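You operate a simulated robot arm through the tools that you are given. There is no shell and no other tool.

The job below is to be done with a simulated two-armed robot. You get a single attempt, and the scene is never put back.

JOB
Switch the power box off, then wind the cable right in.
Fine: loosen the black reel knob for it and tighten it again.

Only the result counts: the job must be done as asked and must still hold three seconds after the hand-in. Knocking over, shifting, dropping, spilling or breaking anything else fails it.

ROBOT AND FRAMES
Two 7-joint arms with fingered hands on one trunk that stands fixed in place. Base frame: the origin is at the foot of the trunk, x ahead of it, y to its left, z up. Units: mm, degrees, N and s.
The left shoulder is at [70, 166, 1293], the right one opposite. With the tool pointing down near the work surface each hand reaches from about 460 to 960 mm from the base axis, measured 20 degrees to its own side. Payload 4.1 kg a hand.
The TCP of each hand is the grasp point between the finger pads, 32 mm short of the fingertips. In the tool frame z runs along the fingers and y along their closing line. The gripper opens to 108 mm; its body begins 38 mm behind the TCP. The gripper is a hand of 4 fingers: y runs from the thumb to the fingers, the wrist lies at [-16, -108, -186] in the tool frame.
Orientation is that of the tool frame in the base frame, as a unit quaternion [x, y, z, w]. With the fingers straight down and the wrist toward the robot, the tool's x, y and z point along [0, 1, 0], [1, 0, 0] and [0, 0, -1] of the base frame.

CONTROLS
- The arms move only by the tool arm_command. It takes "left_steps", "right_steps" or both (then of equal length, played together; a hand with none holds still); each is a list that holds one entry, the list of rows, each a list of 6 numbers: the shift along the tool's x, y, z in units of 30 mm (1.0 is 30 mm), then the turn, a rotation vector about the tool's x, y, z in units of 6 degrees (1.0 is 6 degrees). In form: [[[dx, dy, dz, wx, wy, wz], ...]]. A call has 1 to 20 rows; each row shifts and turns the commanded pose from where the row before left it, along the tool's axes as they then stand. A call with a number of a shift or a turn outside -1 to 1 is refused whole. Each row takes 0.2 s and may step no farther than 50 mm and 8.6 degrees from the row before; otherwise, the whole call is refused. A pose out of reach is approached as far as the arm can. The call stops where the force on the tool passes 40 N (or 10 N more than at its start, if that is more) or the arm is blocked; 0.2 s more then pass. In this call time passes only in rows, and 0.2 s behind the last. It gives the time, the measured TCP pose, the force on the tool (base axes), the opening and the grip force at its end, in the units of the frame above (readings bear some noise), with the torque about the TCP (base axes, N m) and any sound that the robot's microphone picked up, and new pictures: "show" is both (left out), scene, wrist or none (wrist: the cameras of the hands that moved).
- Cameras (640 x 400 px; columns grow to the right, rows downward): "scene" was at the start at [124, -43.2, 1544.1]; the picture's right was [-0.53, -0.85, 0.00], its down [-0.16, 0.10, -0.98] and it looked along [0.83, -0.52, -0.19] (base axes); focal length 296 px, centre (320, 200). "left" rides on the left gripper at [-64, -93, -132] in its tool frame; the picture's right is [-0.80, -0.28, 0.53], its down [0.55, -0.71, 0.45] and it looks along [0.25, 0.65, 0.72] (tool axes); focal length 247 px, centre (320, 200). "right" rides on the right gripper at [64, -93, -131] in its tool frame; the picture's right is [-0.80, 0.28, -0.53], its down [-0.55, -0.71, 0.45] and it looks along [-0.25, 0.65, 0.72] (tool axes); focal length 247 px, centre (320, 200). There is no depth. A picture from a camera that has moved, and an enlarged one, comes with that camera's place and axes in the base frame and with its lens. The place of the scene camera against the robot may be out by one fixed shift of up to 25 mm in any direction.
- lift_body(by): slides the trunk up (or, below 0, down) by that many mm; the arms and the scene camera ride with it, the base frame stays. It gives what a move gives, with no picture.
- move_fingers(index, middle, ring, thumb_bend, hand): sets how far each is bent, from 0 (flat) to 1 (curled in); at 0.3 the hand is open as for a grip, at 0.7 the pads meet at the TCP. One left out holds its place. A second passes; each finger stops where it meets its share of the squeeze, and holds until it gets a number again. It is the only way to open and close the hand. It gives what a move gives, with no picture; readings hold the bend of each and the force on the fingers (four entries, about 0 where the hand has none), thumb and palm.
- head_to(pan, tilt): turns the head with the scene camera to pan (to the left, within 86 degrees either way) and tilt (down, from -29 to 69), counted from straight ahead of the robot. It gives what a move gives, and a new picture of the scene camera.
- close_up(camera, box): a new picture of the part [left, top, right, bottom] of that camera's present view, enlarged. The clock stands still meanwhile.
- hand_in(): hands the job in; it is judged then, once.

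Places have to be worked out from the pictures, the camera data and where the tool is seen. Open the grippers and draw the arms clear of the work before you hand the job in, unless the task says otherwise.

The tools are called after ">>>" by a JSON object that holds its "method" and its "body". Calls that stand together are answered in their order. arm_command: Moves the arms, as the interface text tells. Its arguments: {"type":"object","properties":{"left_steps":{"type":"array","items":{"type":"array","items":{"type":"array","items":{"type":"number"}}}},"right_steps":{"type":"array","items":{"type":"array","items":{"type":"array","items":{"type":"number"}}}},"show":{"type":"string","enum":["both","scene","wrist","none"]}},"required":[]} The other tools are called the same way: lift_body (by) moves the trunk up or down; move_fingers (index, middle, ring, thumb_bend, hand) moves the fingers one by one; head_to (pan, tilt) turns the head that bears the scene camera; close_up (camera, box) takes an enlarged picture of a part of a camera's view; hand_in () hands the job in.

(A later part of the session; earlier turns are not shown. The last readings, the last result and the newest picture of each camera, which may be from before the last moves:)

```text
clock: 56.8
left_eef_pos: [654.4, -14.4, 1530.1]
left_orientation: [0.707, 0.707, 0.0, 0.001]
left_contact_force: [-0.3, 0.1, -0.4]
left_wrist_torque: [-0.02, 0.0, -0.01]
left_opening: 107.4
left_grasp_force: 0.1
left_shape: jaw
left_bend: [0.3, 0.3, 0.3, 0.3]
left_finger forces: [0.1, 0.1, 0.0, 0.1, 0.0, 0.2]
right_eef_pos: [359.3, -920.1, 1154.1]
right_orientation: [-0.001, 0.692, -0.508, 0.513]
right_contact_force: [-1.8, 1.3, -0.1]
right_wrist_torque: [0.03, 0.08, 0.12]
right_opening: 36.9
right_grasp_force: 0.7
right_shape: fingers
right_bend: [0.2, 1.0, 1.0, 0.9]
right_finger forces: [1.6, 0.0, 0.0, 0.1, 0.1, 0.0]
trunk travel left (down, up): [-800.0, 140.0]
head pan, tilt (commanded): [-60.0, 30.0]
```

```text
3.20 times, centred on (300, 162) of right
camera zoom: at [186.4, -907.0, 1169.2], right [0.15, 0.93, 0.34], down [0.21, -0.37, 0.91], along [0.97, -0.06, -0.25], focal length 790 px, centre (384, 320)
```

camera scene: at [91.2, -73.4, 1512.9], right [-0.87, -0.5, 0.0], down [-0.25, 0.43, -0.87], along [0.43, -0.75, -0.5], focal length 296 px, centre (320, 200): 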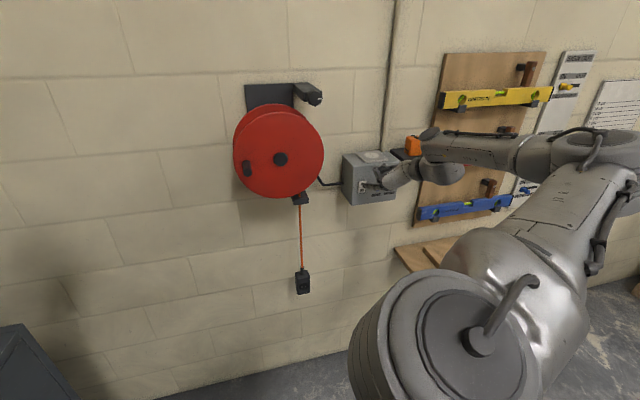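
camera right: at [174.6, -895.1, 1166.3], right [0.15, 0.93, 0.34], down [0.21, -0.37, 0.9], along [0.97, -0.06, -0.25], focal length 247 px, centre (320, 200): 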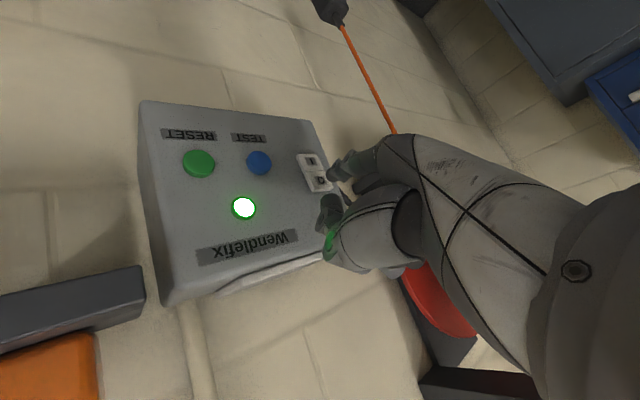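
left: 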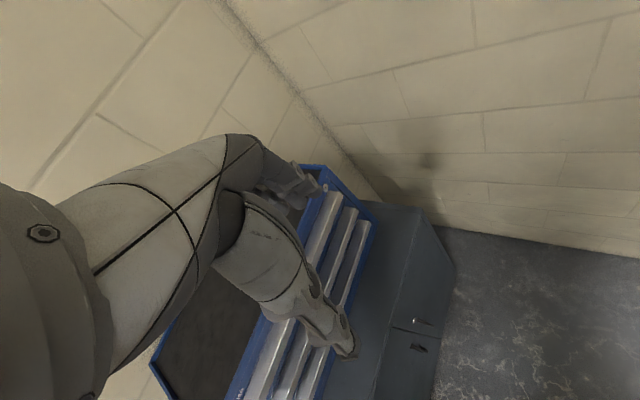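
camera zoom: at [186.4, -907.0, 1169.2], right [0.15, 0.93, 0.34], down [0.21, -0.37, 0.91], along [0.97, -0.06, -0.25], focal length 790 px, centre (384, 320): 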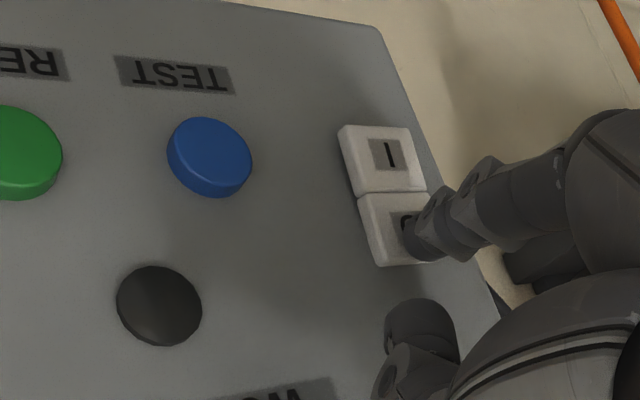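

The LED has gone dark, so the box is off. I'll withdraw straight back and check that it stays off.

>>> {"method": "arm_command", "body": {"right_steps": [[[0, 0, -0.5, 0, 0, 0], [0, 0, -0.8, 0, 0, 0], [0, 0, -0.8, 0, 0, 0], [0, 0, -0.8, 0, 0, 0], [0, 0, -0.8, 0, 0, 0]]]}}

>>> {"method": "close_up", "body": {"camera": "scene", "box": [330, 130, 426, 210]}}

```text
clock: 58.0
left_eef_pos: [652.3, -13.9, 1529.6]
left_orientation: [0.707, 0.708, -0.001, 0.001]
left_contact_force: [0.3, 0.4, 0.0]
left_wrist_torque: [0.04, 0.01, -0.02]
left_opening: 107.8
left_grasp_force: 0.1
left_shape: jaw
left_bend: [0.3, 0.3, 0.3, 0.3]
left_finger forces: [0.0, 0.0, 0.1, 0.0, 0.0, 0.1]
right_eef_pos: [280.1, -841.7, 1152.0]
right_orientation: [-0.001, 0.692, -0.508, 0.513]
right_contact_force: [0.1, -0.5, 0.4]
right_wrist_torque: [0.02, 0.0, -0.01]
right_opening: 36.6
right_grasp_force: 0.0
right_shape: fingers
right_bend: [0.2, 1.0, 1.0, 0.9]
right_finger forces: [0.0, 0.0, 0.1, 0.1, 0.0, 0.0]
trunk travel left (down, up): [-800.0, 140.0]
head pan, tilt (commanded): [-60.0, 30.0]
camera scene: at [88.7, -71.5, 1513.2], right [-0.87, -0.5, 0.0], down [-0.25, 0.43, -0.87], along [0.43, -0.75, -0.5], focal length 296 px, centre (320, 200)
camera right: at [107.1, -828.5, 1165.5], right [0.15, 0.93, 0.34], down [0.21, -0.37, 0.91], along [0.97, -0.06, -0.25], focal length 247 px, centre (320, 200)
```

scene: 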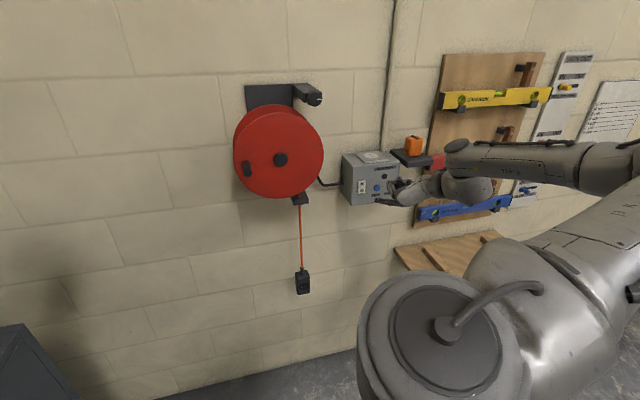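
right: 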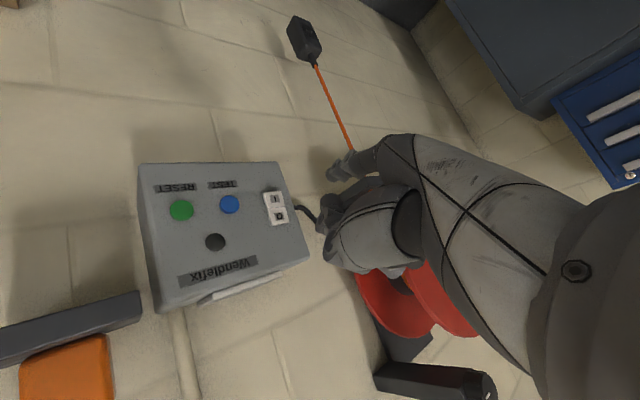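

```text
5.00 times, centred on (378, 170) of scene
camera zoom: at [88.7, -71.5, 1513.2], right [-0.87, -0.5, 0.0], down [-0.25, 0.43, -0.87], along [0.43, -0.75, -0.5], focal length 1481 px, centre (30, 350)
```

zoom: 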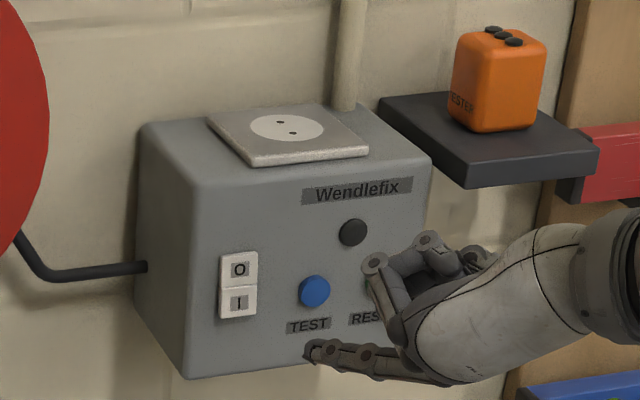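

The power stays off (rocker pressed at O, LED dark). The knob is high, near z 1372, so I'll raise the trunk by 140 mm, which lifts the whole arm with the same posture. I'll also open the hand to the neutral grip shape.

>>> {"method": "lift_body", "body": {"by": 140}}

>>> {"method": "move_fingers", "body": {"hand": "right", "index": 0.3, "middle": 0.3, "ring": 0.3, "thumb_bend": 0.3}}

>>> {"method": "arm_command", "body": {"right_steps": [[[-0.8, 0.3, 0, 0, 0, 0], [-0.8, 0.3, 0, 0, 0, 0], [-0.8, 0.3, 0, 0, 0, 0], [-0.8, 0.3, 0, 0, 0, 0], [-0.8, 0.3, 0, 0, 0, 0], [-0.8, 0.3, 0, 0, 0, 0]]]}}

```text
clock: 59.7
left_eef_pos: [654.5, -14.9, 1669.2]
left_orientation: [0.707, 0.707, 0.0, 0.001]
left_contact_force: [0.5, 0.5, 0.7]
left_wrist_torque: [0.0, 0.05, 0.02]
left_opening: 107.8
left_grasp_force: 0.0
left_shape: jaw
left_bend: [0.3, 0.3, 0.3, 0.3]
left_finger forces: [0.1, 0.0, 0.1, 0.0, 0.0, 0.1]
right_eef_pos: [281.8, -842.5, 1289.9]
right_orientation: [-0.002, 0.692, -0.507, 0.514]
right_contact_force: [0.3, 0.5, -0.3]
right_wrist_torque: [-0.02, -0.02, 0.0]
right_opening: 36.6
right_grasp_force: 0.0
right_shape: fingers
right_bend: [0.2, 1.0, 1.0, 0.9]
right_finger forces: [0.0, 0.0, 0.1, 0.0, 0.0, 0.0]
trunk travel left (down, up): [-940.0, 0.0]
head pan, tilt (commanded): [-60.0, 30.0]
```

```text
clock: 60.7
left_eef_pos: [656.4, -14.7, 1669.3]
left_orientation: [0.707, 0.707, 0.0, 0.0]
left_contact_force: [-0.1, 1.1, 0.9]
left_wrist_torque: [-0.01, -0.02, -0.03]
left_opening: 107.6
left_grasp_force: 0.0
left_shape: jaw
left_bend: [0.3, 0.3, 0.3, 0.3]
left_finger forces: [0.1, 0.1, 0.1, 0.1, 0.1, 0.1]
right_eef_pos: [282.0, -842.2, 1291.4]
right_orientation: [-0.002, 0.692, -0.507, 0.514]
right_contact_force: [0.8, 0.2, -0.6]
right_wrist_torque: [-0.02, 0.0, 0.0]
right_opening: 108.4
right_grasp_force: 0.2
right_shape: fingers
right_bend: [0.3, 0.3, 0.3, 0.3]
right_finger forces: [0.1, 0.0, 0.1, 0.0, 0.0, 0.1]
trunk travel left (down, up): [-940.0, 0.0]
head pan, tilt (commanded): [-60.0, 30.0]
```

```text
clock: 62.1
left_eef_pos: [654.7, -15.5, 1669.6]
left_orientation: [0.707, 0.707, 0.0, -0.001]
left_contact_force: [-0.2, -0.2, 0.3]
left_wrist_torque: [-0.03, 0.01, 0.02]
left_opening: 107.5
left_grasp_force: 0.0
left_shape: jaw
left_bend: [0.3, 0.3, 0.3, 0.3]
left_finger forces: [0.0, 0.0, 0.0, 0.0, 0.0, 0.1]
right_eef_pos: [364.0, -752.0, 1329.7]
right_orientation: [-0.005, 0.688, -0.509, 0.517]
right_contact_force: [0.1, 0.8, 0.5]
right_wrist_torque: [-0.01, 0.0, 0.0]
right_opening: 108.3
right_grasp_force: 0.1
right_shape: fingers
right_bend: [0.3, 0.3, 0.3, 0.3]
right_finger forces: [0.0, 0.0, 0.0, 0.0, 0.0, 0.0]
right hand out of reach, approached as far as the arm can: row 5, 6
trunk travel left (down, up): [-940.0, 0.0]
head pan, tilt (commanded): [-60.0, 30.0]
camera scene: at [90.2, -73.0, 1653.0], right [-0.87, -0.5, 0.0], down [-0.25, 0.43, -0.87], along [0.43, -0.75, -0.5], focal length 296 px, centre (320, 200)
camera right: at [190.4, -739.7, 1342.7], right [0.14, 0.93, 0.34], down [0.21, -0.36, 0.91], along [0.97, -0.05, -0.24], focal length 247 px, centre (320, 200)
```

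scene: 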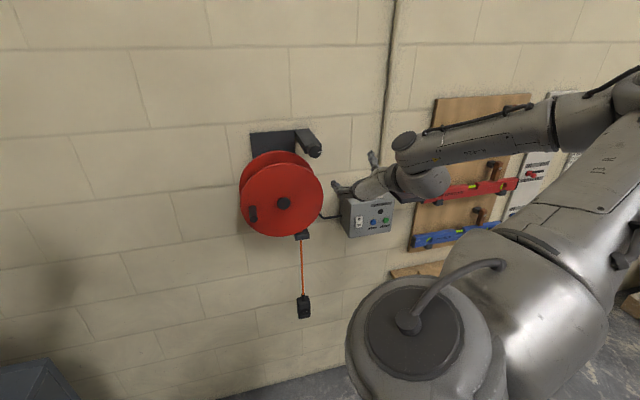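
right: 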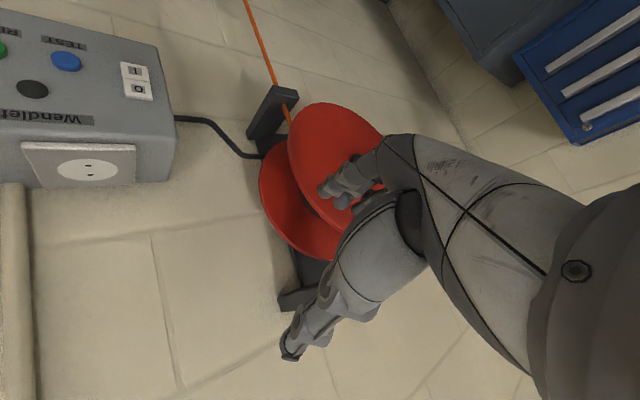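

The hand is near the knob's level but slightly right of it. Before closing in I'll zoom the scene camera on the knob and reel to check the geometry.

>>> {"method": "close_up", "body": {"camera": "scene", "box": [230, 110, 358, 190]}}

>>> {"method": "close_up", "body": {"camera": "right", "box": [230, 80, 400, 360]}}

```text
5.00 times, centred on (294, 150) of scene
camera zoom: at [90.2, -73.0, 1653.0], right [-0.87, -0.5, 0.0], down [-0.25, 0.43, -0.87], along [0.43, -0.75, -0.5], focal length 1481 px, centre (450, 450)
```

zoom: 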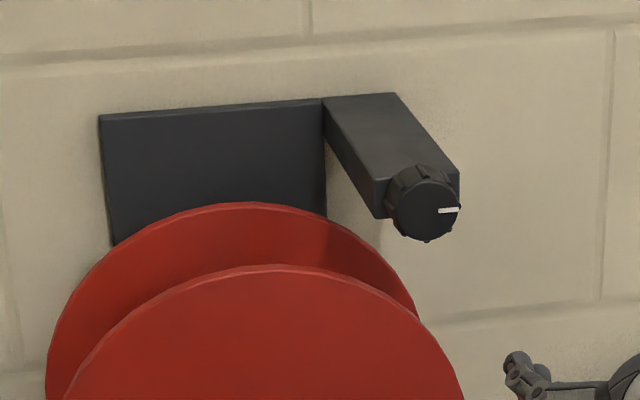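

```text
1.43 times, centred on (315, 220) of right
camera zoom: at [190.4, -739.7, 1342.7], right [0.14, 0.93, 0.34], down [0.21, -0.36, 0.91], along [0.97, -0.05, -0.24], focal length 353 px, centre (327, 171)
```

zoom: 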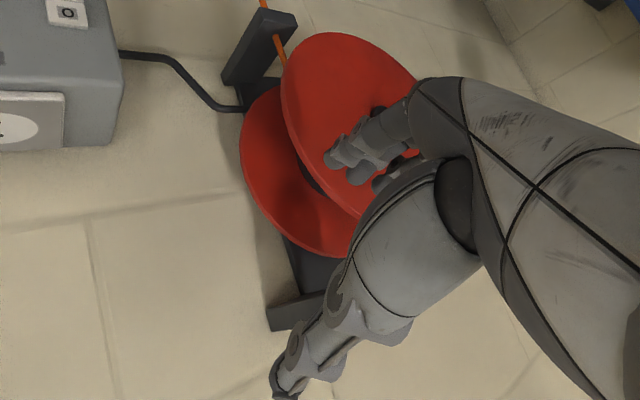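

The knob is about 38 mm across, its mark at 3 o'clock, sitting on the front end of a bracket arm. I'll move the open hand left, up and slightly inward so that the knob comes between thumb and fingers, still staying in front of it.

>>> {"method": "arm_command", "body": {"right_steps": [[[-0.3, 0.1, 0.7, 0, 0, 0], [-0.6, 0.3, 0.4, 0, 0, 0], [-0.6, 0.3, 0.1, 0, 0, 0], [-0.6, 0.3, 0, 0, 0, 0], [-0.6, 0.3, 0, 0, 0, 0], [-0.6, 0.2, 0, 0, 0, 0]]]}}

```text
clock: 63.5
left_eef_pos: [655.0, -15.4, 1668.9]
left_orientation: [0.708, 0.707, 0.0, 0.0]
left_contact_force: [0.1, -0.2, -0.8]
left_wrist_torque: [0.03, 0.0, -0.03]
left_opening: 107.5
left_grasp_force: 0.0
left_shape: jaw
left_bend: [0.3, 0.3, 0.3, 0.3]
left_finger forces: [0.0, 0.0, 0.1, 0.0, 0.0, 0.0]
right_eef_pos: [406.6, -740.9, 1294.3]
right_orientation: [-0.002, 0.69, -0.508, 0.516]
right_contact_force: [-0.3, -0.1, 0.3]
right_wrist_torque: [-0.02, -0.02, 0.0]
right_opening: 108.3
right_grasp_force: 0.0
right_shape: fingers
right_bend: [0.3, 0.3, 0.3, 0.3]
right_finger forces: [0.0, 0.1, 0.0, 0.1, 0.0, 0.0]
right hand out of reach, approached as far as the arm can: row 1, 2, 3, 4, 5, 6
trunk travel left (down, up): [-940.0, 0.0]
head pan, tilt (commanded): [-60.0, 30.0]
camera scene: at [90.1, -72.6, 1653.0], right [-0.87, -0.5, 0.0], down [-0.25, 0.43, -0.87], along [0.43, -0.75, -0.5], focal length 296 px, centre (320, 200)
camera right: at [233.4, -728.0, 1307.5], right [0.14, 0.93, 0.34], down [0.21, -0.36, 0.91], along [0.97, -0.06, -0.25], focal length 247 px, centre (320, 200)
```

scene: 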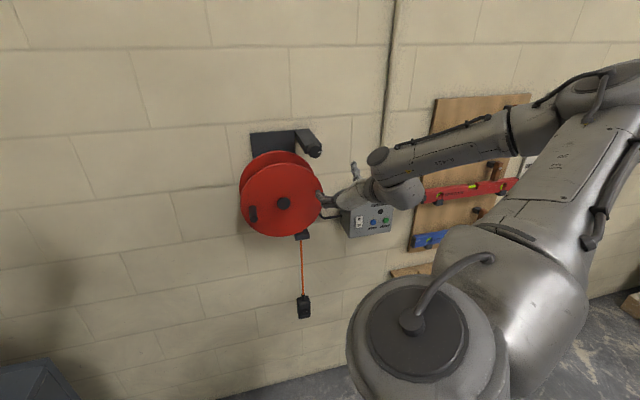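
right: 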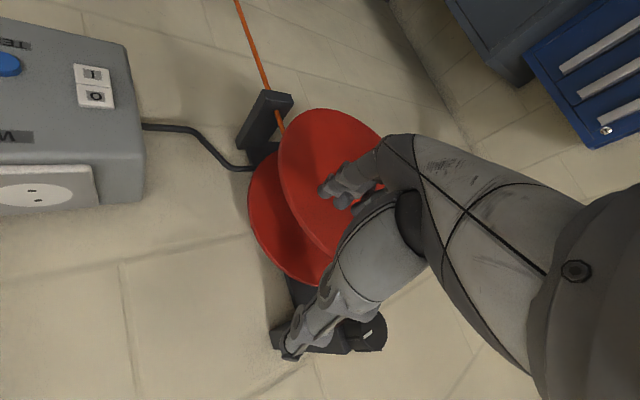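

Upward-left motion is limited in this roll. Judging from the pattern, the hand's y axis should line up with the forearm's sideways direction (forearm now runs right to left). I'll roll +45° back to fingers-left and see whether the arm frees up at this height.

>>> {"method": "arm_command", "body": {"right_steps": [[[0, 0, 0, 0, 0, 0.94], [0, 0, 0, 0, 0, 0.94], [0, 0, 0, 0, 0, 0.94], [0, 0, 0, 0, 0, 0.94], [0, 0, 0, 0, 0, 0.94], [0, 0, 0, 0, 0, 0.94], [0, 0, 0, 0, 0, 0.94], [0, 0, 0, 0, 0, 0.94]]]}}

```text
clock: 65.3
left_eef_pos: [651.8, -14.2, 1670.3]
left_orientation: [0.708, 0.707, 0.0, 0.002]
left_contact_force: [0.2, -0.2, 0.0]
left_wrist_torque: [0.02, 0.03, 0.02]
left_opening: 107.7
left_grasp_force: 0.1
left_shape: jaw
left_bend: [0.3, 0.3, 0.3, 0.3]
left_finger forces: [0.0, 0.0, 0.2, 0.1, 0.0, 0.0]
right_eef_pos: [464.7, -743.6, 1273.5]
right_orientation: [0.205, 0.653, -0.329, 0.651]
right_contact_force: [-12.9, 10.1, 0.8]
right_wrist_torque: [0.05, 0.04, 0.89]
right_opening: 108.5
right_grasp_force: 7.7
right_shape: fingers
right_bend: [0.3, 0.3, 0.3, 0.3]
right_finger forces: [0.8, 15.0, 0.0, 0.0, 0.1, 0.1]
right hand out of reach, approached as far as the arm can: row 4, 5, 6, 7, 8
trunk travel left (down, up): [-940.0, 0.0]
head pan, tilt (commanded): [-60.0, 30.0]
camera scene: at [86.6, -70.7, 1653.3], right [-0.87, -0.5, 0.0], down [-0.25, 0.43, -0.87], along [0.43, -0.75, -0.5], focal length 296 px, centre (320, 200)
camera right: at [300.6, -727.6, 1216.6], right [-0.13, 0.7, 0.71], down [-0.13, -0.72, 0.68], along [0.98, 0.0, 0.19], focal length 247 px, centre (320, 200)
```

scene: 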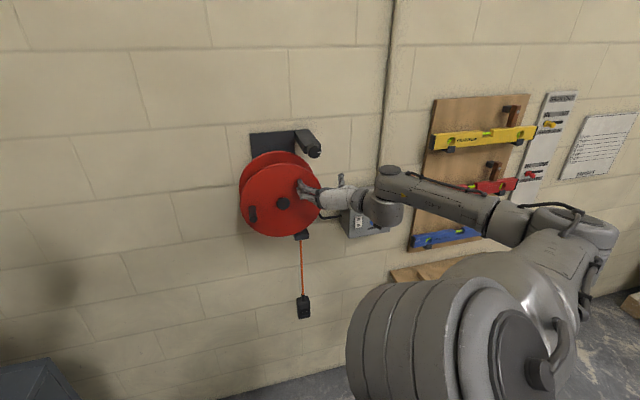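
right: 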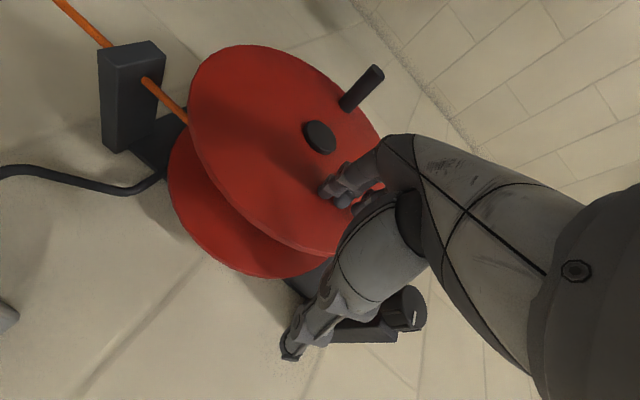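

The hand slid inward and a finger is pressing the reel disc with about 16 N. I'll back straight off now.

>>> {"method": "arm_command", "body": {"right_steps": [[[0, 0, -0.5, 0, 0, 0], [0, 0, -0.7, 0, 0, 0], [0, 0, -0.7, 0, 0, 0]]]}}

```text
clock: 66.1
left_eef_pos: [652.8, -11.6, 1671.3]
left_orientation: [0.707, 0.707, 0.0, 0.001]
left_contact_force: [-0.2, -0.4, -0.1]
left_wrist_torque: [0.03, -0.01, -0.02]
left_opening: 107.5
left_grasp_force: 0.0
left_shape: jaw
left_bend: [0.3, 0.3, 0.3, 0.3]
left_finger forces: [0.1, 0.0, 0.0, 0.0, 0.0, 0.0]
right_eef_pos: [464.6, -742.8, 1274.4]
right_orientation: [0.205, 0.653, -0.328, 0.651]
right_contact_force: [-11.7, 8.2, -0.6]
right_wrist_torque: [0.06, 0.09, 0.86]
right_opening: 108.6
right_grasp_force: 7.0
right_shape: fingers
right_bend: [0.3, 0.3, 0.3, 0.3]
right_finger forces: [0.9, 13.4, 0.0, 0.0, 0.0, 0.0]
right hand out of reach, approached as far as the arm can: row 1, 2, 3
trunk travel left (down, up): [-940.0, 0.0]
head pan, tilt (commanded): [-60.0, 30.0]
camera scene: at [86.9, -70.1, 1653.3], right [-0.87, -0.5, 0.0], down [-0.25, 0.43, -0.87], along [0.43, -0.75, -0.5], focal length 296 px, centre (320, 200)
camera right: at [300.6, -727.4, 1217.1], right [-0.13, 0.7, 0.7], down [-0.13, -0.72, 0.68], along [0.98, -0.01, 0.19], focal length 247 px, centre (320, 200)
```

scene: 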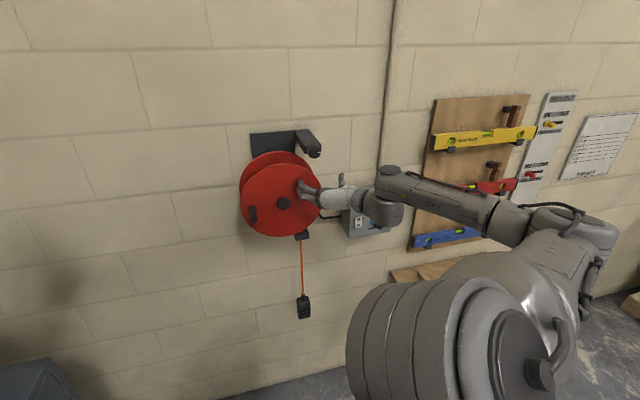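
right: 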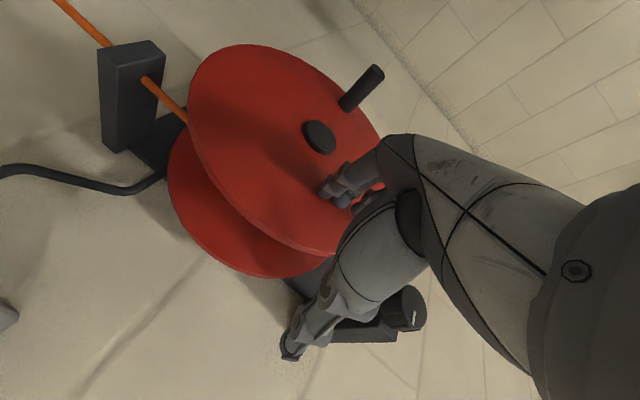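

It's stuck against a joint limit in that direction, so I'll retreat by reversing the roll together with moving right and back.

>>> {"method": "arm_command", "body": {"right_steps": [[[0, -0.4, -0.3, 0, 0, -0.9], [0, -0.4, -0.3, 0, 0, -0.9], [0, -0.4, -0.3, 0, 0, -0.9], [0, -0.4, -0.3, 0, 0, -0.9], [0, -0.4, -0.3, 0, 0, -0.9]]]}}

```text
clock: 67.3
left_eef_pos: [654.9, -13.7, 1669.5]
left_orientation: [0.707, 0.707, 0.0, 0.001]
left_contact_force: [-0.2, -0.4, -0.5]
left_wrist_torque: [0.0, 0.0, -0.03]
left_opening: 107.9
left_grasp_force: 0.1
left_shape: jaw
left_bend: [0.3, 0.3, 0.3, 0.3]
left_finger forces: [0.0, 0.0, 0.0, 0.0, 0.0, 0.0]
right_eef_pos: [394.9, -752.2, 1286.9]
right_orientation: [0.047, 0.683, -0.472, 0.555]
right_contact_force: [-0.2, 0.0, -0.1]
right_wrist_torque: [-0.02, 0.02, 0.01]
right_opening: 108.7
right_grasp_force: 0.1
right_shape: fingers
right_bend: [0.3, 0.3, 0.3, 0.3]
right_finger forces: [0.0, 0.0, 0.0, 0.0, 0.1, 0.0]
trunk travel left (down, up): [-940.0, 0.0]
head pan, tilt (commanded): [-60.0, 30.0]
camera scene: at [89.8, -71.7, 1653.1], right [-0.87, -0.5, 0.0], down [-0.25, 0.43, -0.87], along [0.43, -0.75, -0.5], focal length 296 px, centre (320, 200)
camera right: at [220.6, -742.0, 1282.5], right [0.09, 0.89, 0.44], down [0.11, -0.45, 0.89], along [0.99, -0.03, -0.14], focal length 247 px, centre (320, 200)
```

scene: 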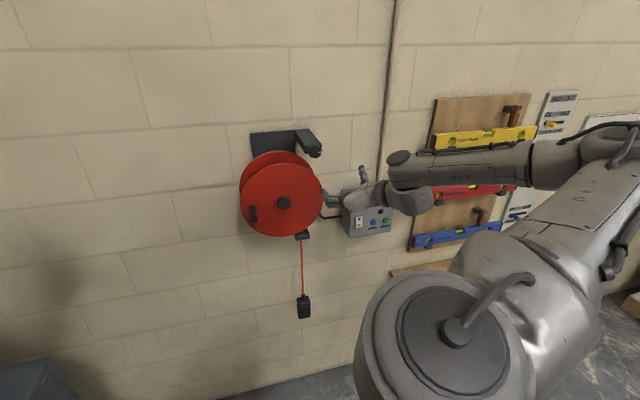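
right: 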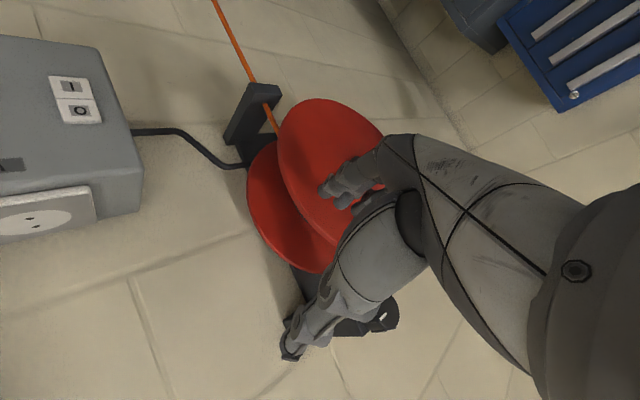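

The hand is free again and nothing on the reel was disturbed. A lower shoulder should make the "fingers up, wrist below" pose natural here, so I want to lower the trunk. First I'll check the clearance around the left arm.

>>> {"method": "head_to", "body": {"pan": 25, "tilt": 35}}

>>> {"method": "head_to", "body": {"pan": 65, "tilt": 50}}

```text
clock: 68.9
left_eef_pos: [655.4, -14.3, 1669.2]
left_orientation: [0.707, 0.707, 0.0, 0.001]
left_contact_force: [0.1, -0.1, -0.1]
left_wrist_torque: [0.02, 0.05, 0.01]
left_opening: 107.6
left_grasp_force: 0.0
left_shape: jaw
left_bend: [0.3, 0.3, 0.3, 0.3]
left_finger forces: [0.1, 0.0, 0.0, 0.1, 0.1, 0.0]
right_eef_pos: [394.1, -754.0, 1286.5]
right_orientation: [0.047, 0.683, -0.472, 0.555]
right_contact_force: [0.0, 0.7, 0.3]
right_wrist_torque: [0.04, 0.01, 0.0]
right_opening: 108.7
right_grasp_force: 0.0
right_shape: fingers
right_bend: [0.3, 0.3, 0.3, 0.3]
right_finger forces: [0.0, 0.0, 0.0, 0.1, 0.0, 0.0]
trunk travel left (down, up): [-940.0, 0.0]
head pan, tilt (commanded): [25.0, 35.0]
camera scene: at [124.9, 42.8, 1645.2], right [0.42, -0.91, 0.0], down [-0.52, -0.24, -0.82], along [0.74, 0.35, -0.57], focal length 296 px, centre (320, 200)
```

scene: 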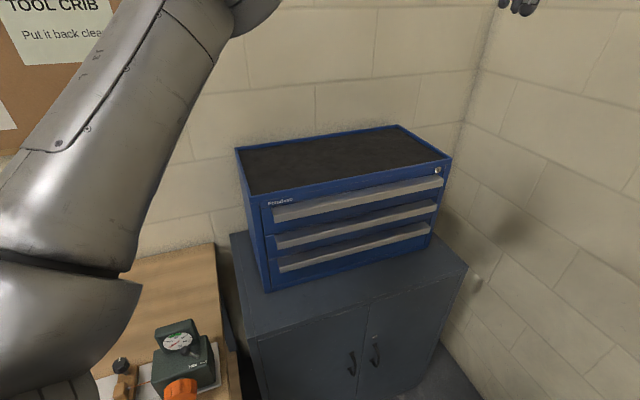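

```text
clock: 70.0
left_eef_pos: [654.7, -15.3, 1670.5]
left_orientation: [0.707, 0.707, 0.0, -0.001]
left_contact_force: [-0.8, -0.6, 0.8]
left_wrist_torque: [-0.04, 0.02, 0.0]
left_opening: 107.6
left_grasp_force: 0.0
left_shape: jaw
left_bend: [0.3, 0.3, 0.3, 0.3]
left_finger forces: [0.0, 0.0, 0.0, 0.0, 0.1, 0.0]
right_eef_pos: [395.3, -754.4, 1287.1]
right_orientation: [0.047, 0.683, -0.471, 0.556]
right_contact_force: [-0.7, 0.0, 0.7]
right_wrist_torque: [0.0, 0.02, 0.0]
right_opening: 108.4
right_grasp_force: 0.0
right_shape: fingers
right_bend: [0.3, 0.3, 0.3, 0.3]
right_finger forces: [0.0, 0.0, 0.0, 0.0, 0.0, 0.0]
trunk travel left (down, up): [-940.0, 0.0]
head pan, tilt (commanded): [65.0, 50.0]
camera scene: at [77.6, 75.5, 1623.6], right [0.91, -0.42, 0.0], down [-0.32, -0.69, -0.64], along [0.27, 0.58, -0.77], focal length 296 px, centre (320, 200)
```

scene: 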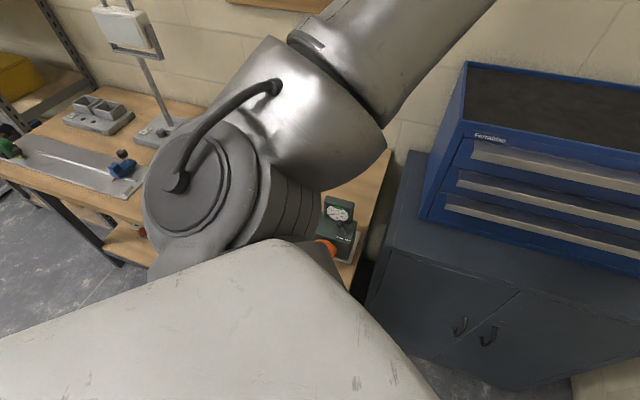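

The bench and meter sit close to the left shoulder, so I'll only return the trunk to its original height for now (-140 mm). At this spot, in the free gap between reel and box, I'll roll the hand toward fingers-up in stages.

>>> {"method": "lift_body", "body": {"by": -140}}

>>> {"method": "head_to", "body": {"pan": -60, "tilt": 30}}

>>> {"method": "arm_command", "body": {"right_steps": [[[0, 0, 0, 0, 0, 0.9], [0, 0, 0, 0, 0, 0.9], [0, 0, 0, 0, 0, 0.9], [0, 0, 0, 0, 0, 0.9], [0, 0, 0, 0, 0, 0.9], [0, 0, 0, 0, 0, 0.9], [0, 0, 0, 0, 0, 0.9]]]}}

```text
clock: 71.6
left_eef_pos: [655.2, -14.8, 1530.1]
left_orientation: [0.707, 0.707, 0.001, 0.0]
left_contact_force: [0.5, 0.4, 0.4]
left_wrist_torque: [0.01, -0.02, 0.03]
left_opening: 107.6
left_grasp_force: 0.0
left_shape: jaw
left_bend: [0.3, 0.3, 0.3, 0.3]
left_finger forces: [0.1, 0.1, 0.0, 0.0, 0.0, 0.0]
right_eef_pos: [394.4, -753.7, 1146.2]
right_orientation: [0.047, 0.683, -0.472, 0.556]
right_contact_force: [0.1, 0.0, -0.2]
right_wrist_torque: [0.02, -0.01, -0.02]
right_opening: 108.5
right_grasp_force: 0.1
right_shape: fingers
right_bend: [0.3, 0.3, 0.3, 0.3]
right_finger forces: [0.0, 0.1, 0.0, 0.0, 0.0, 0.1]
trunk travel left (down, up): [-800.0, 140.0]
head pan, tilt (commanded): [65.0, 50.0]
```

```text
clock: 73.7
left_eef_pos: [654.3, -14.5, 1528.4]
left_orientation: [0.707, 0.708, 0.0, 0.0]
left_contact_force: [0.2, 0.1, 0.0]
left_wrist_torque: [-0.01, 0.01, 0.0]
left_opening: 107.8
left_grasp_force: 0.0
left_shape: jaw
left_bend: [0.3, 0.3, 0.3, 0.3]
left_finger forces: [0.1, 0.1, 0.0, 0.1, 0.1, 0.0]
right_eef_pos: [393.4, -753.1, 1145.7]
right_orientation: [0.047, 0.684, -0.472, 0.555]
right_contact_force: [-0.5, -0.8, 0.0]
right_wrist_torque: [0.01, -0.02, 0.02]
right_opening: 108.5
right_grasp_force: 0.0
right_shape: fingers
right_bend: [0.3, 0.3, 0.3, 0.3]
right_finger forces: [0.1, 0.1, 0.0, 0.1, 0.0, 0.0]
trunk travel left (down, up): [-800.0, 140.0]
head pan, tilt (commanded): [-60.0, 30.0]
camera scene: at [90.2, -72.5, 1513.0], right [-0.87, -0.5, 0.0], down [-0.25, 0.43, -0.87], along [0.43, -0.75, -0.5], focal length 296 px, centre (320, 200)
```

scene: 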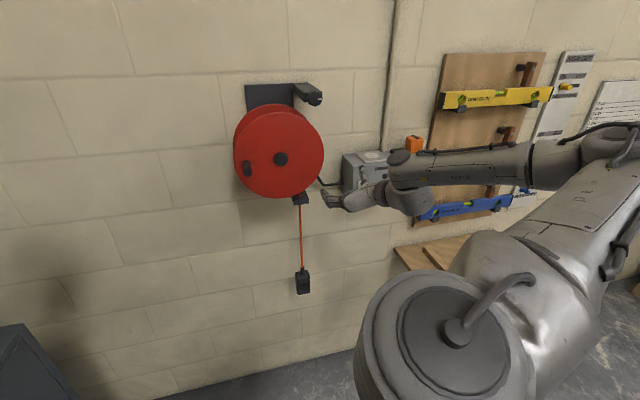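

```text
clock: 75.2
left_eef_pos: [650.2, -9.9, 1532.2]
left_orientation: [0.707, 0.708, 0.001, 0.003]
left_contact_force: [0.0, -1.1, 0.0]
left_wrist_torque: [0.04, 0.03, -0.02]
left_opening: 107.8
left_grasp_force: 0.0
left_shape: jaw
left_bend: [0.3, 0.3, 0.3, 0.3]
left_finger forces: [0.0, 0.0, 0.0, 0.1, 0.0, 0.1]
right_eef_pos: [451.1, -766.6, 1139.6]
right_orientation: [0.198, 0.653, -0.324, 0.656]
right_contact_force: [-36.1, 28.5, -2.0]
right_wrist_torque: [-0.15, -0.06, 2.6]
right_opening: 104.6
right_grasp_force: 24.2
right_shape: fingers
right_bend: [0.33, 0.3, 0.3, 0.3]
right_finger forces: [3.9, 29.2, 15.4, 0.1, 0.1, 0.1]
right hand out of reach, approached as far as the arm can: row 4, 5, 6, 7
trunk travel left (down, up): [-800.0, 140.0]
head pan, tilt (commanded): [-60.0, 30.0]
stopped in row 7 (right hand): the force on the tool passed its limit at 66 N (the readings are from after the stop); the commanded pose is now the measured one
camera scene: at [82.5, -67.3, 1513.8], right [-0.87, -0.5, 0.0], down [-0.25, 0.43, -0.87], along [0.43, -0.75, -0.5], focal length 296 px, centre (320, 200)
camera right: at [287.5, -754.5, 1081.8], right [-0.14, 0.7, 0.7], down [-0.12, -0.72, 0.69], along [0.98, 0.01, 0.19], focal length 247 px, centre (320, 200)
```

scene: 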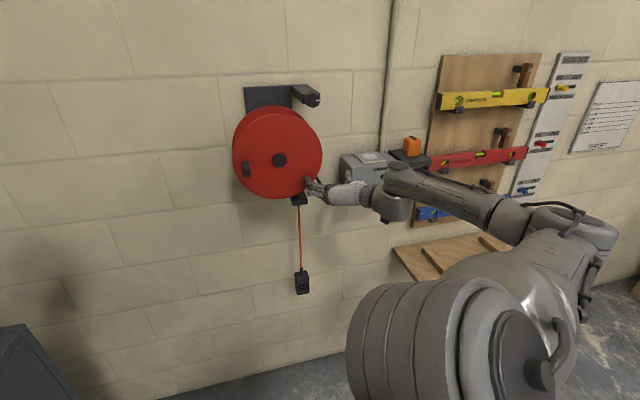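
right: 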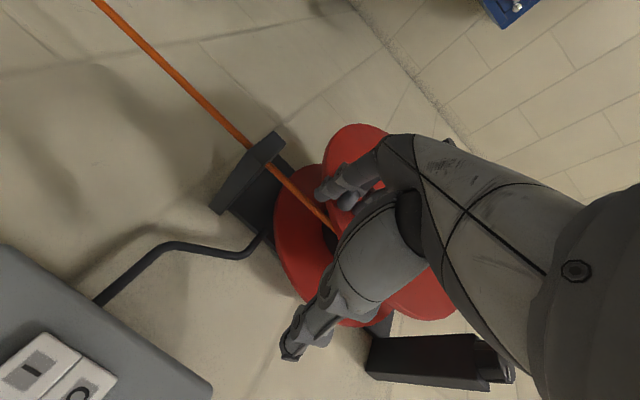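

The hand slid inward again and is pressing the reel hard. I'll retreat at once by reversing the roll and moving right and back.

>>> {"method": "arm_command", "body": {"right_steps": [[[0, -0.5, -0.4, 0, 0, -0.9], [0, -0.5, -0.4, 0, 0, -0.9], [0, -0.5, -0.4, 0, 0, -0.9], [0, -0.5, -0.4, 0, 0, -0.9], [0, -0.5, -0.4, 0, 0, -0.9]]]}}

>>> {"method": "close_up", "body": {"camera": "scene", "box": [220, 60, 348, 300]}}

```text
clock: 76.3
left_eef_pos: [655.5, -15.0, 1529.2]
left_orientation: [0.707, 0.707, 0.0, 0.0]
left_contact_force: [0.0, 0.4, 0.4]
left_wrist_torque: [-0.04, 0.01, -0.04]
left_opening: 107.8
left_grasp_force: 0.0
left_shape: jaw
left_bend: [0.3, 0.3, 0.3, 0.3]
left_finger forces: [0.0, 0.0, 0.0, 0.1, 0.1, 0.0]
right_eef_pos: [364.1, -782.5, 1156.2]
right_orientation: [0.043, 0.681, -0.47, 0.559]
right_contact_force: [1.0, 0.1, 1.0]
right_wrist_torque: [-0.05, 0.01, 0.0]
right_opening: 108.3
right_grasp_force: 0.0
right_shape: fingers
right_bend: [0.3, 0.3, 0.3, 0.3]
right_finger forces: [0.0, 0.0, 0.0, 0.0, 0.1, 0.0]
trunk travel left (down, up): [-800.0, 140.0]
head pan, tilt (commanded): [-60.0, 30.0]
camera scene: at [89.9, -72.6, 1513.0], right [-0.87, -0.5, 0.0], down [-0.25, 0.43, -0.87], along [0.43, -0.75, -0.5], focal length 296 px, centre (320, 200)
camera right: at [189.2, -773.6, 1151.7], right [0.08, 0.9, 0.44], down [0.12, -0.44, 0.89], along [0.99, -0.02, -0.14], focal length 247 px, centre (320, 200)
```

scene: 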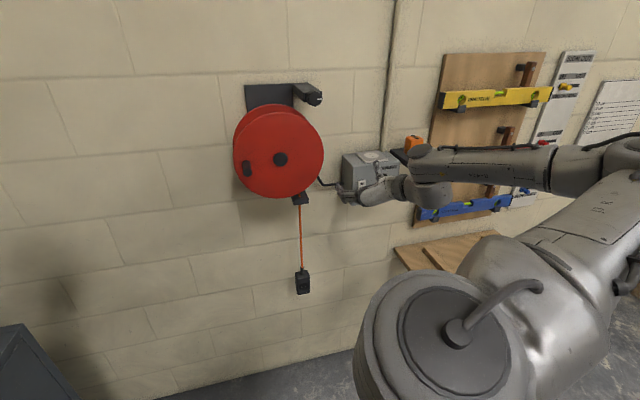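
right: 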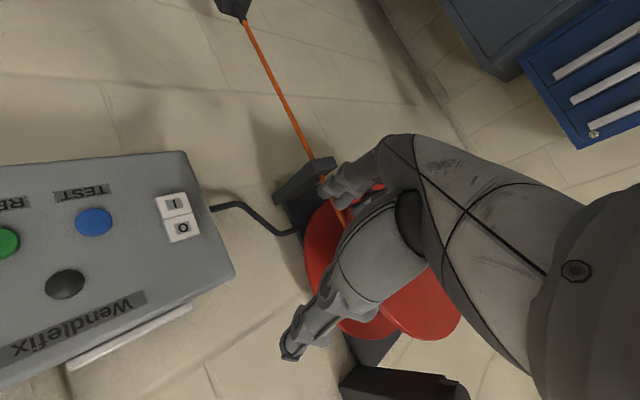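

```text
1.67 times, centred on (284, 180) of scene
camera zoom: at [89.9, -72.6, 1513.0], right [-0.87, -0.5, 0.0], down [-0.25, 0.43, -0.87], along [0.43, -0.75, -0.5], focal length 494 px, centre (380, 233)
```

zoom: 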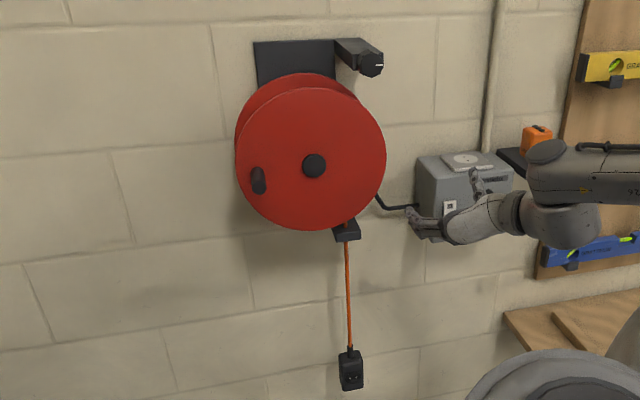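

The reel is undisturbed. Pointing straight at the wall is only reachable over the box side with this arm, so I'll try another way of working the knob and crank: fingers pointing down, closing left-right. I'll back away to d≈750 and rotate the hand to tool-down with tool y to the left.

>>> {"method": "arm_command", "body": {"right_steps": [[[0, 0, -1, 0, 0, 0], [0, 0, -1, 0, 0, 0], [0, 0, 0, -0.282, 0.89, 0.282], [0, 0, 0, -0.282, 0.89, 0.282], [0, 0, 0, -0.282, 0.89, 0.282], [0, 0, 0, -0.282, 0.89, 0.282], [0, 0, 0, -0.282, 0.89, 0.282], [0, 0, 0, -0.282, 0.89, 0.282], [0, 0, 0, -0.282, 0.89, 0.282], [0, 0, 0, -0.282, 0.89, 0.282]]]}}

```text
clock: 78.5
left_eef_pos: [654.7, -13.8, 1529.8]
left_orientation: [0.706, 0.708, -0.001, 0.0]
left_contact_force: [-0.1, 0.1, -0.4]
left_wrist_torque: [0.0, 0.02, 0.0]
left_opening: 107.6
left_grasp_force: 0.1
left_shape: jaw
left_bend: [0.3, 0.3, 0.3, 0.3]
left_finger forces: [0.1, 0.0, 0.0, 0.0, 0.0, 0.1]
right_eef_pos: [331.2, -759.3, 1151.8]
right_orientation: [0.064, 0.711, -0.45, 0.537]
right_contact_force: [0.4, 0.3, 1.0]
right_wrist_torque: [-0.03, 0.02, 0.01]
right_opening: 108.5
right_grasp_force: 0.1
right_shape: fingers
right_bend: [0.3, 0.3, 0.3, 0.3]
right_finger forces: [0.1, 0.1, 0.0, 0.0, 0.1, 0.0]
right hand out of reach, approached as far as the arm can: row 2, 3, 4, 5, 6, 7, 8, 9, 10
trunk travel left (down, up): [-800.0, 140.0]
head pan, tilt (commanded): [-60.0, 30.0]
camera scene: at [90.0, -72.5, 1513.1], right [-0.87, -0.5, 0.0], down [-0.25, 0.43, -0.87], along [0.43, -0.75, -0.5], focal length 296 px, centre (320, 200)
camera right: at [157.9, -746.4, 1153.8], right [0.12, 0.86, 0.5], down [0.14, -0.52, 0.84], along [0.98, -0.03, -0.18], focal length 247 px, centre (320, 200)
```

scene: 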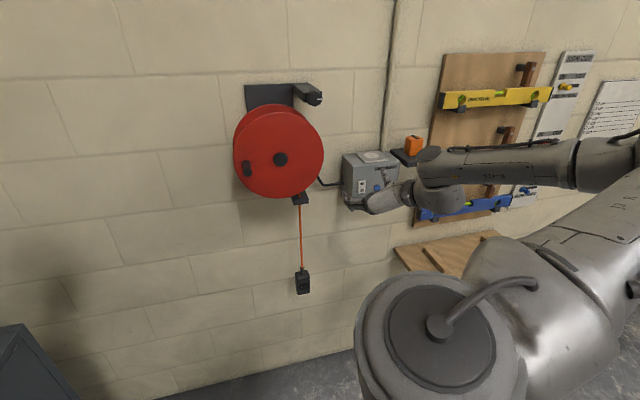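
right: 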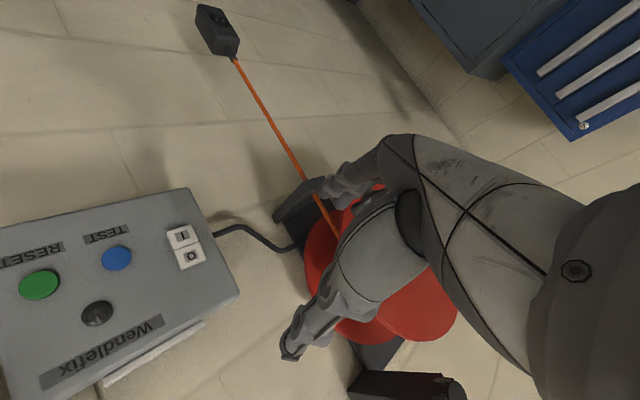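

Backing off hit a limit and that spoiled the following turns, since rows build on the commanded pose. I'll now try only the pitch-down rotation from here, in a short call.

>>> {"method": "arm_command", "body": {"right_steps": [[[0, 0, 0.1, -0.282, 0.89, 0.282], [0, 0, 0.1, -0.282, 0.89, 0.282], [0, 0, 0.1, -0.282, 0.89, 0.282], [0, 0, 0.1, -0.282, 0.89, 0.282]]], "show": "scene"}}

```text
clock: 79.5
left_eef_pos: [657.0, -15.0, 1530.2]
left_orientation: [0.707, 0.707, 0.0, 0.0]
left_contact_force: [0.3, -0.3, -0.1]
left_wrist_torque: [0.04, 0.0, -0.02]
left_opening: 107.7
left_grasp_force: 0.1
left_shape: jaw
left_bend: [0.3, 0.3, 0.3, 0.3]
left_finger forces: [0.0, 0.0, 0.1, 0.0, 0.0, 0.0]
right_eef_pos: [324.8, -764.3, 1132.5]
right_orientation: [0.072, 0.721, -0.44, 0.53]
right_contact_force: [-1.1, 1.5, 0.4]
right_wrist_torque: [-0.01, 0.0, -0.01]
right_opening: 108.2
right_grasp_force: 0.0
right_shape: fingers
right_bend: [0.3, 0.3, 0.3, 0.3]
right_finger forces: [0.0, 0.1, 0.1, 0.0, 0.1, 0.0]
right hand out of reach, approached as far as the arm can: row 1, 2, 3, 4
trunk travel left (down, up): [-800.0, 140.0]
head pan, tilt (commanded): [-60.0, 30.0]
camera scene: at [90.2, -72.4, 1513.0], right [-0.87, -0.5, 0.0], down [-0.25, 0.43, -0.87], along [0.43, -0.75, -0.5], focal length 296 px, centre (320, 200)
```

scene: 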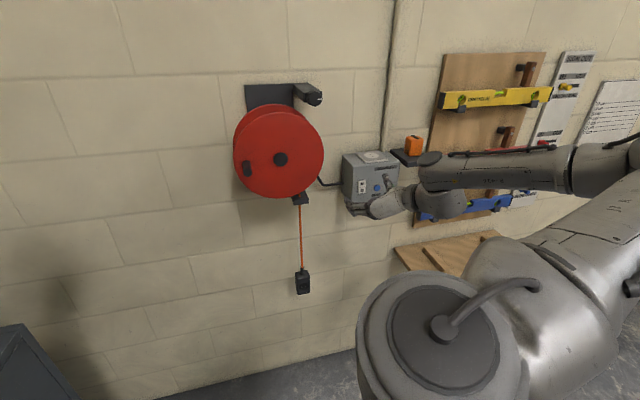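

Pitching this way is limited too. My best option is to undo the path back to the elbow-down posture I had at first and extend toward the reel from there. First I'll retrace to the earlier free pose near [371, -687, 1055].

>>> {"method": "arm_command", "body": {"right_steps": [[[0.135, 0.94, -0.155, 0, 0, 0], [0.135, 0.94, -0.155, 0, 0, 0], [0.135, 0.94, -0.155, 0, 0, 0], [0.135, 0.94, -0.155, 0, 0, 0]]], "show": "scene"}}

```text
clock: 80.5
left_eef_pos: [657.5, -14.1, 1529.0]
left_orientation: [0.707, 0.708, -0.001, 0.0]
left_contact_force: [0.3, -0.6, 0.3]
left_wrist_torque: [-0.02, 0.02, 0.01]
left_opening: 107.7
left_grasp_force: 0.0
left_shape: jaw
left_bend: [0.3, 0.3, 0.3, 0.3]
left_finger forces: [0.1, 0.0, 0.0, 0.1, 0.0, 0.1]
right_eef_pos: [374.4, -692.3, 1055.8]
right_orientation: [0.073, 0.722, -0.442, 0.528]
right_contact_force: [-0.8, 0.2, -0.7]
right_wrist_torque: [0.02, 0.01, 0.01]
right_opening: 108.5
right_grasp_force: 0.1
right_shape: fingers
right_bend: [0.3, 0.3, 0.3, 0.3]
right_finger forces: [0.1, 0.0, 0.1, 0.1, 0.1, 0.0]
trunk travel left (down, up): [-800.0, 140.0]
head pan, tilt (commanded): [-60.0, 30.0]
camera scene: at [91.0, -72.7, 1513.0], right [-0.87, -0.5, 0.0], down [-0.25, 0.43, -0.87], along [0.43, -0.75, -0.5], focal length 296 px, centre (320, 200)
```

scene: 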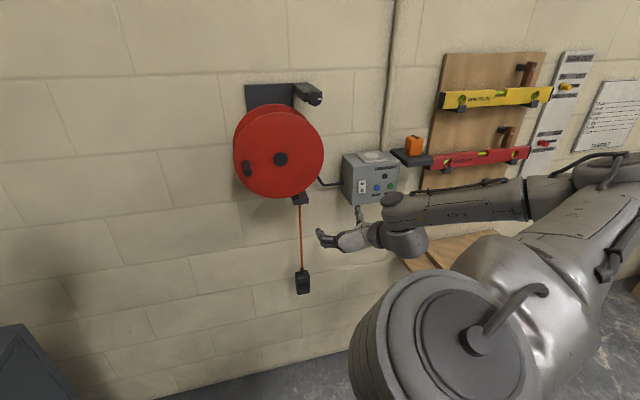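

That went cleanly. Now I'll roll to fingers-left here and then move left and back to the open area, still retracing the earlier path.

>>> {"method": "arm_command", "body": {"right_steps": [[[0, 0, 0, 0, 0, 0.9], [0, 0, 0, 0, 0, 0.9], [0, 0, 0, 0, 0, 0.9], [0, 0, 0, 0, 0, 0.9], [0, 0, 0, 0, 0, 0.9], [0, 0, 0, 0, 0, 0.9]]], "show": "none"}}

>>> {"method": "arm_command", "body": {"right_steps": [[[0, 0.9, -0.3, 0, 0, 0], [0, 0.9, -0.3, 0, 0, 0], [0, 0.9, -0.2, 0, 0, 0], [0, 0.9, 0, 0, 0, 0], [0, 0.9, 0, 0, 0, 0], [0, 0.9, 0, 0, 0, 0], [0, 0.9, 0, 0, 0, 0], [0, 0.9, 0, 0, 0, 0], [0, 0.9, 0, 0, 0, 0], [0, 0.9, 0, 0, 0, 0]]]}}

```text
clock: 82.0
left_eef_pos: [655.8, -14.2, 1529.8]
left_orientation: [0.707, 0.708, 0.0, 0.0]
left_contact_force: [0.2, 0.2, 0.1]
left_wrist_torque: [-0.01, 0.04, 0.03]
left_opening: 107.9
left_grasp_force: 0.1
left_shape: jaw
left_bend: [0.3, 0.3, 0.3, 0.3]
left_finger forces: [0.0, 0.0, 0.1, 0.0, 0.0, 0.0]
right_eef_pos: [421.0, -669.1, 1078.0]
right_orientation: [0.187, 0.699, -0.353, 0.594]
right_contact_force: [-1.0, 0.0, -0.2]
right_wrist_torque: [-0.01, 0.0, -0.01]
right_opening: 108.4
right_grasp_force: 0.0
right_shape: fingers
right_bend: [0.3, 0.3, 0.3, 0.3]
right_finger forces: [0.0, 0.0, 0.0, 0.0, 0.0, 0.0]
right hand out of reach, approached as far as the arm can: row 2, 3, 4, 5, 6
trunk travel left (down, up): [-800.0, 140.0]
head pan, tilt (commanded): [-60.0, 30.0]
```

```text
clock: 84.2
left_eef_pos: [654.9, -13.9, 1529.4]
left_orientation: [0.706, 0.708, -0.001, 0.0]
left_contact_force: [-1.0, -0.1, -0.1]
left_wrist_torque: [0.01, 0.04, -0.03]
left_opening: 107.7
left_grasp_force: 0.0
left_shape: jaw
left_bend: [0.3, 0.3, 0.3, 0.3]
left_finger forces: [0.0, 0.0, 0.1, 0.0, 0.1, 0.0]
right_eef_pos: [427.6, -599.1, 1088.4]
right_orientation: [0.185, 0.698, -0.352, 0.595]
right_contact_force: [0.4, 1.4, 0.0]
right_wrist_torque: [0.04, 0.02, 0.02]
right_opening: 108.6
right_grasp_force: 0.0
right_shape: fingers
right_bend: [0.3, 0.3, 0.3, 0.3]
right_finger forces: [0.0, 0.1, 0.0, 0.0, 0.1, 0.0]
right hand out of reach, approached as far as the arm can: row 1, 2, 3, 4, 5, 6, 7, 8, 9, 10
trunk travel left (down, up): [-800.0, 140.0]
head pan, tilt (commanded): [-60.0, 30.0]
camera scene: at [90.1, -72.5, 1513.0], right [-0.87, -0.5, 0.0], down [-0.25, 0.43, -0.87], along [0.43, -0.75, -0.5], focal length 296 px, centre (320, 200)
camera right: at [257.3, -581.7, 1057.0], right [0.0, 0.7, 0.71], down [-0.04, -0.71, 0.7], along [1.0, -0.03, 0.03], focal length 247 px, centre (320, 200)
```

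scene: 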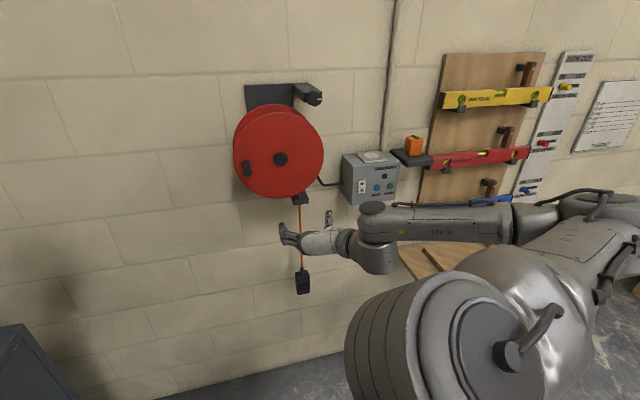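
right: 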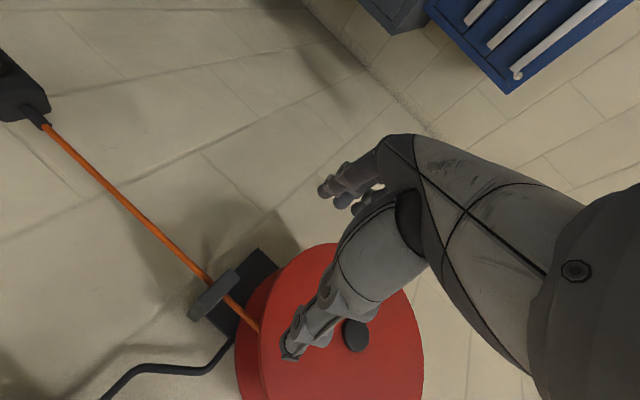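

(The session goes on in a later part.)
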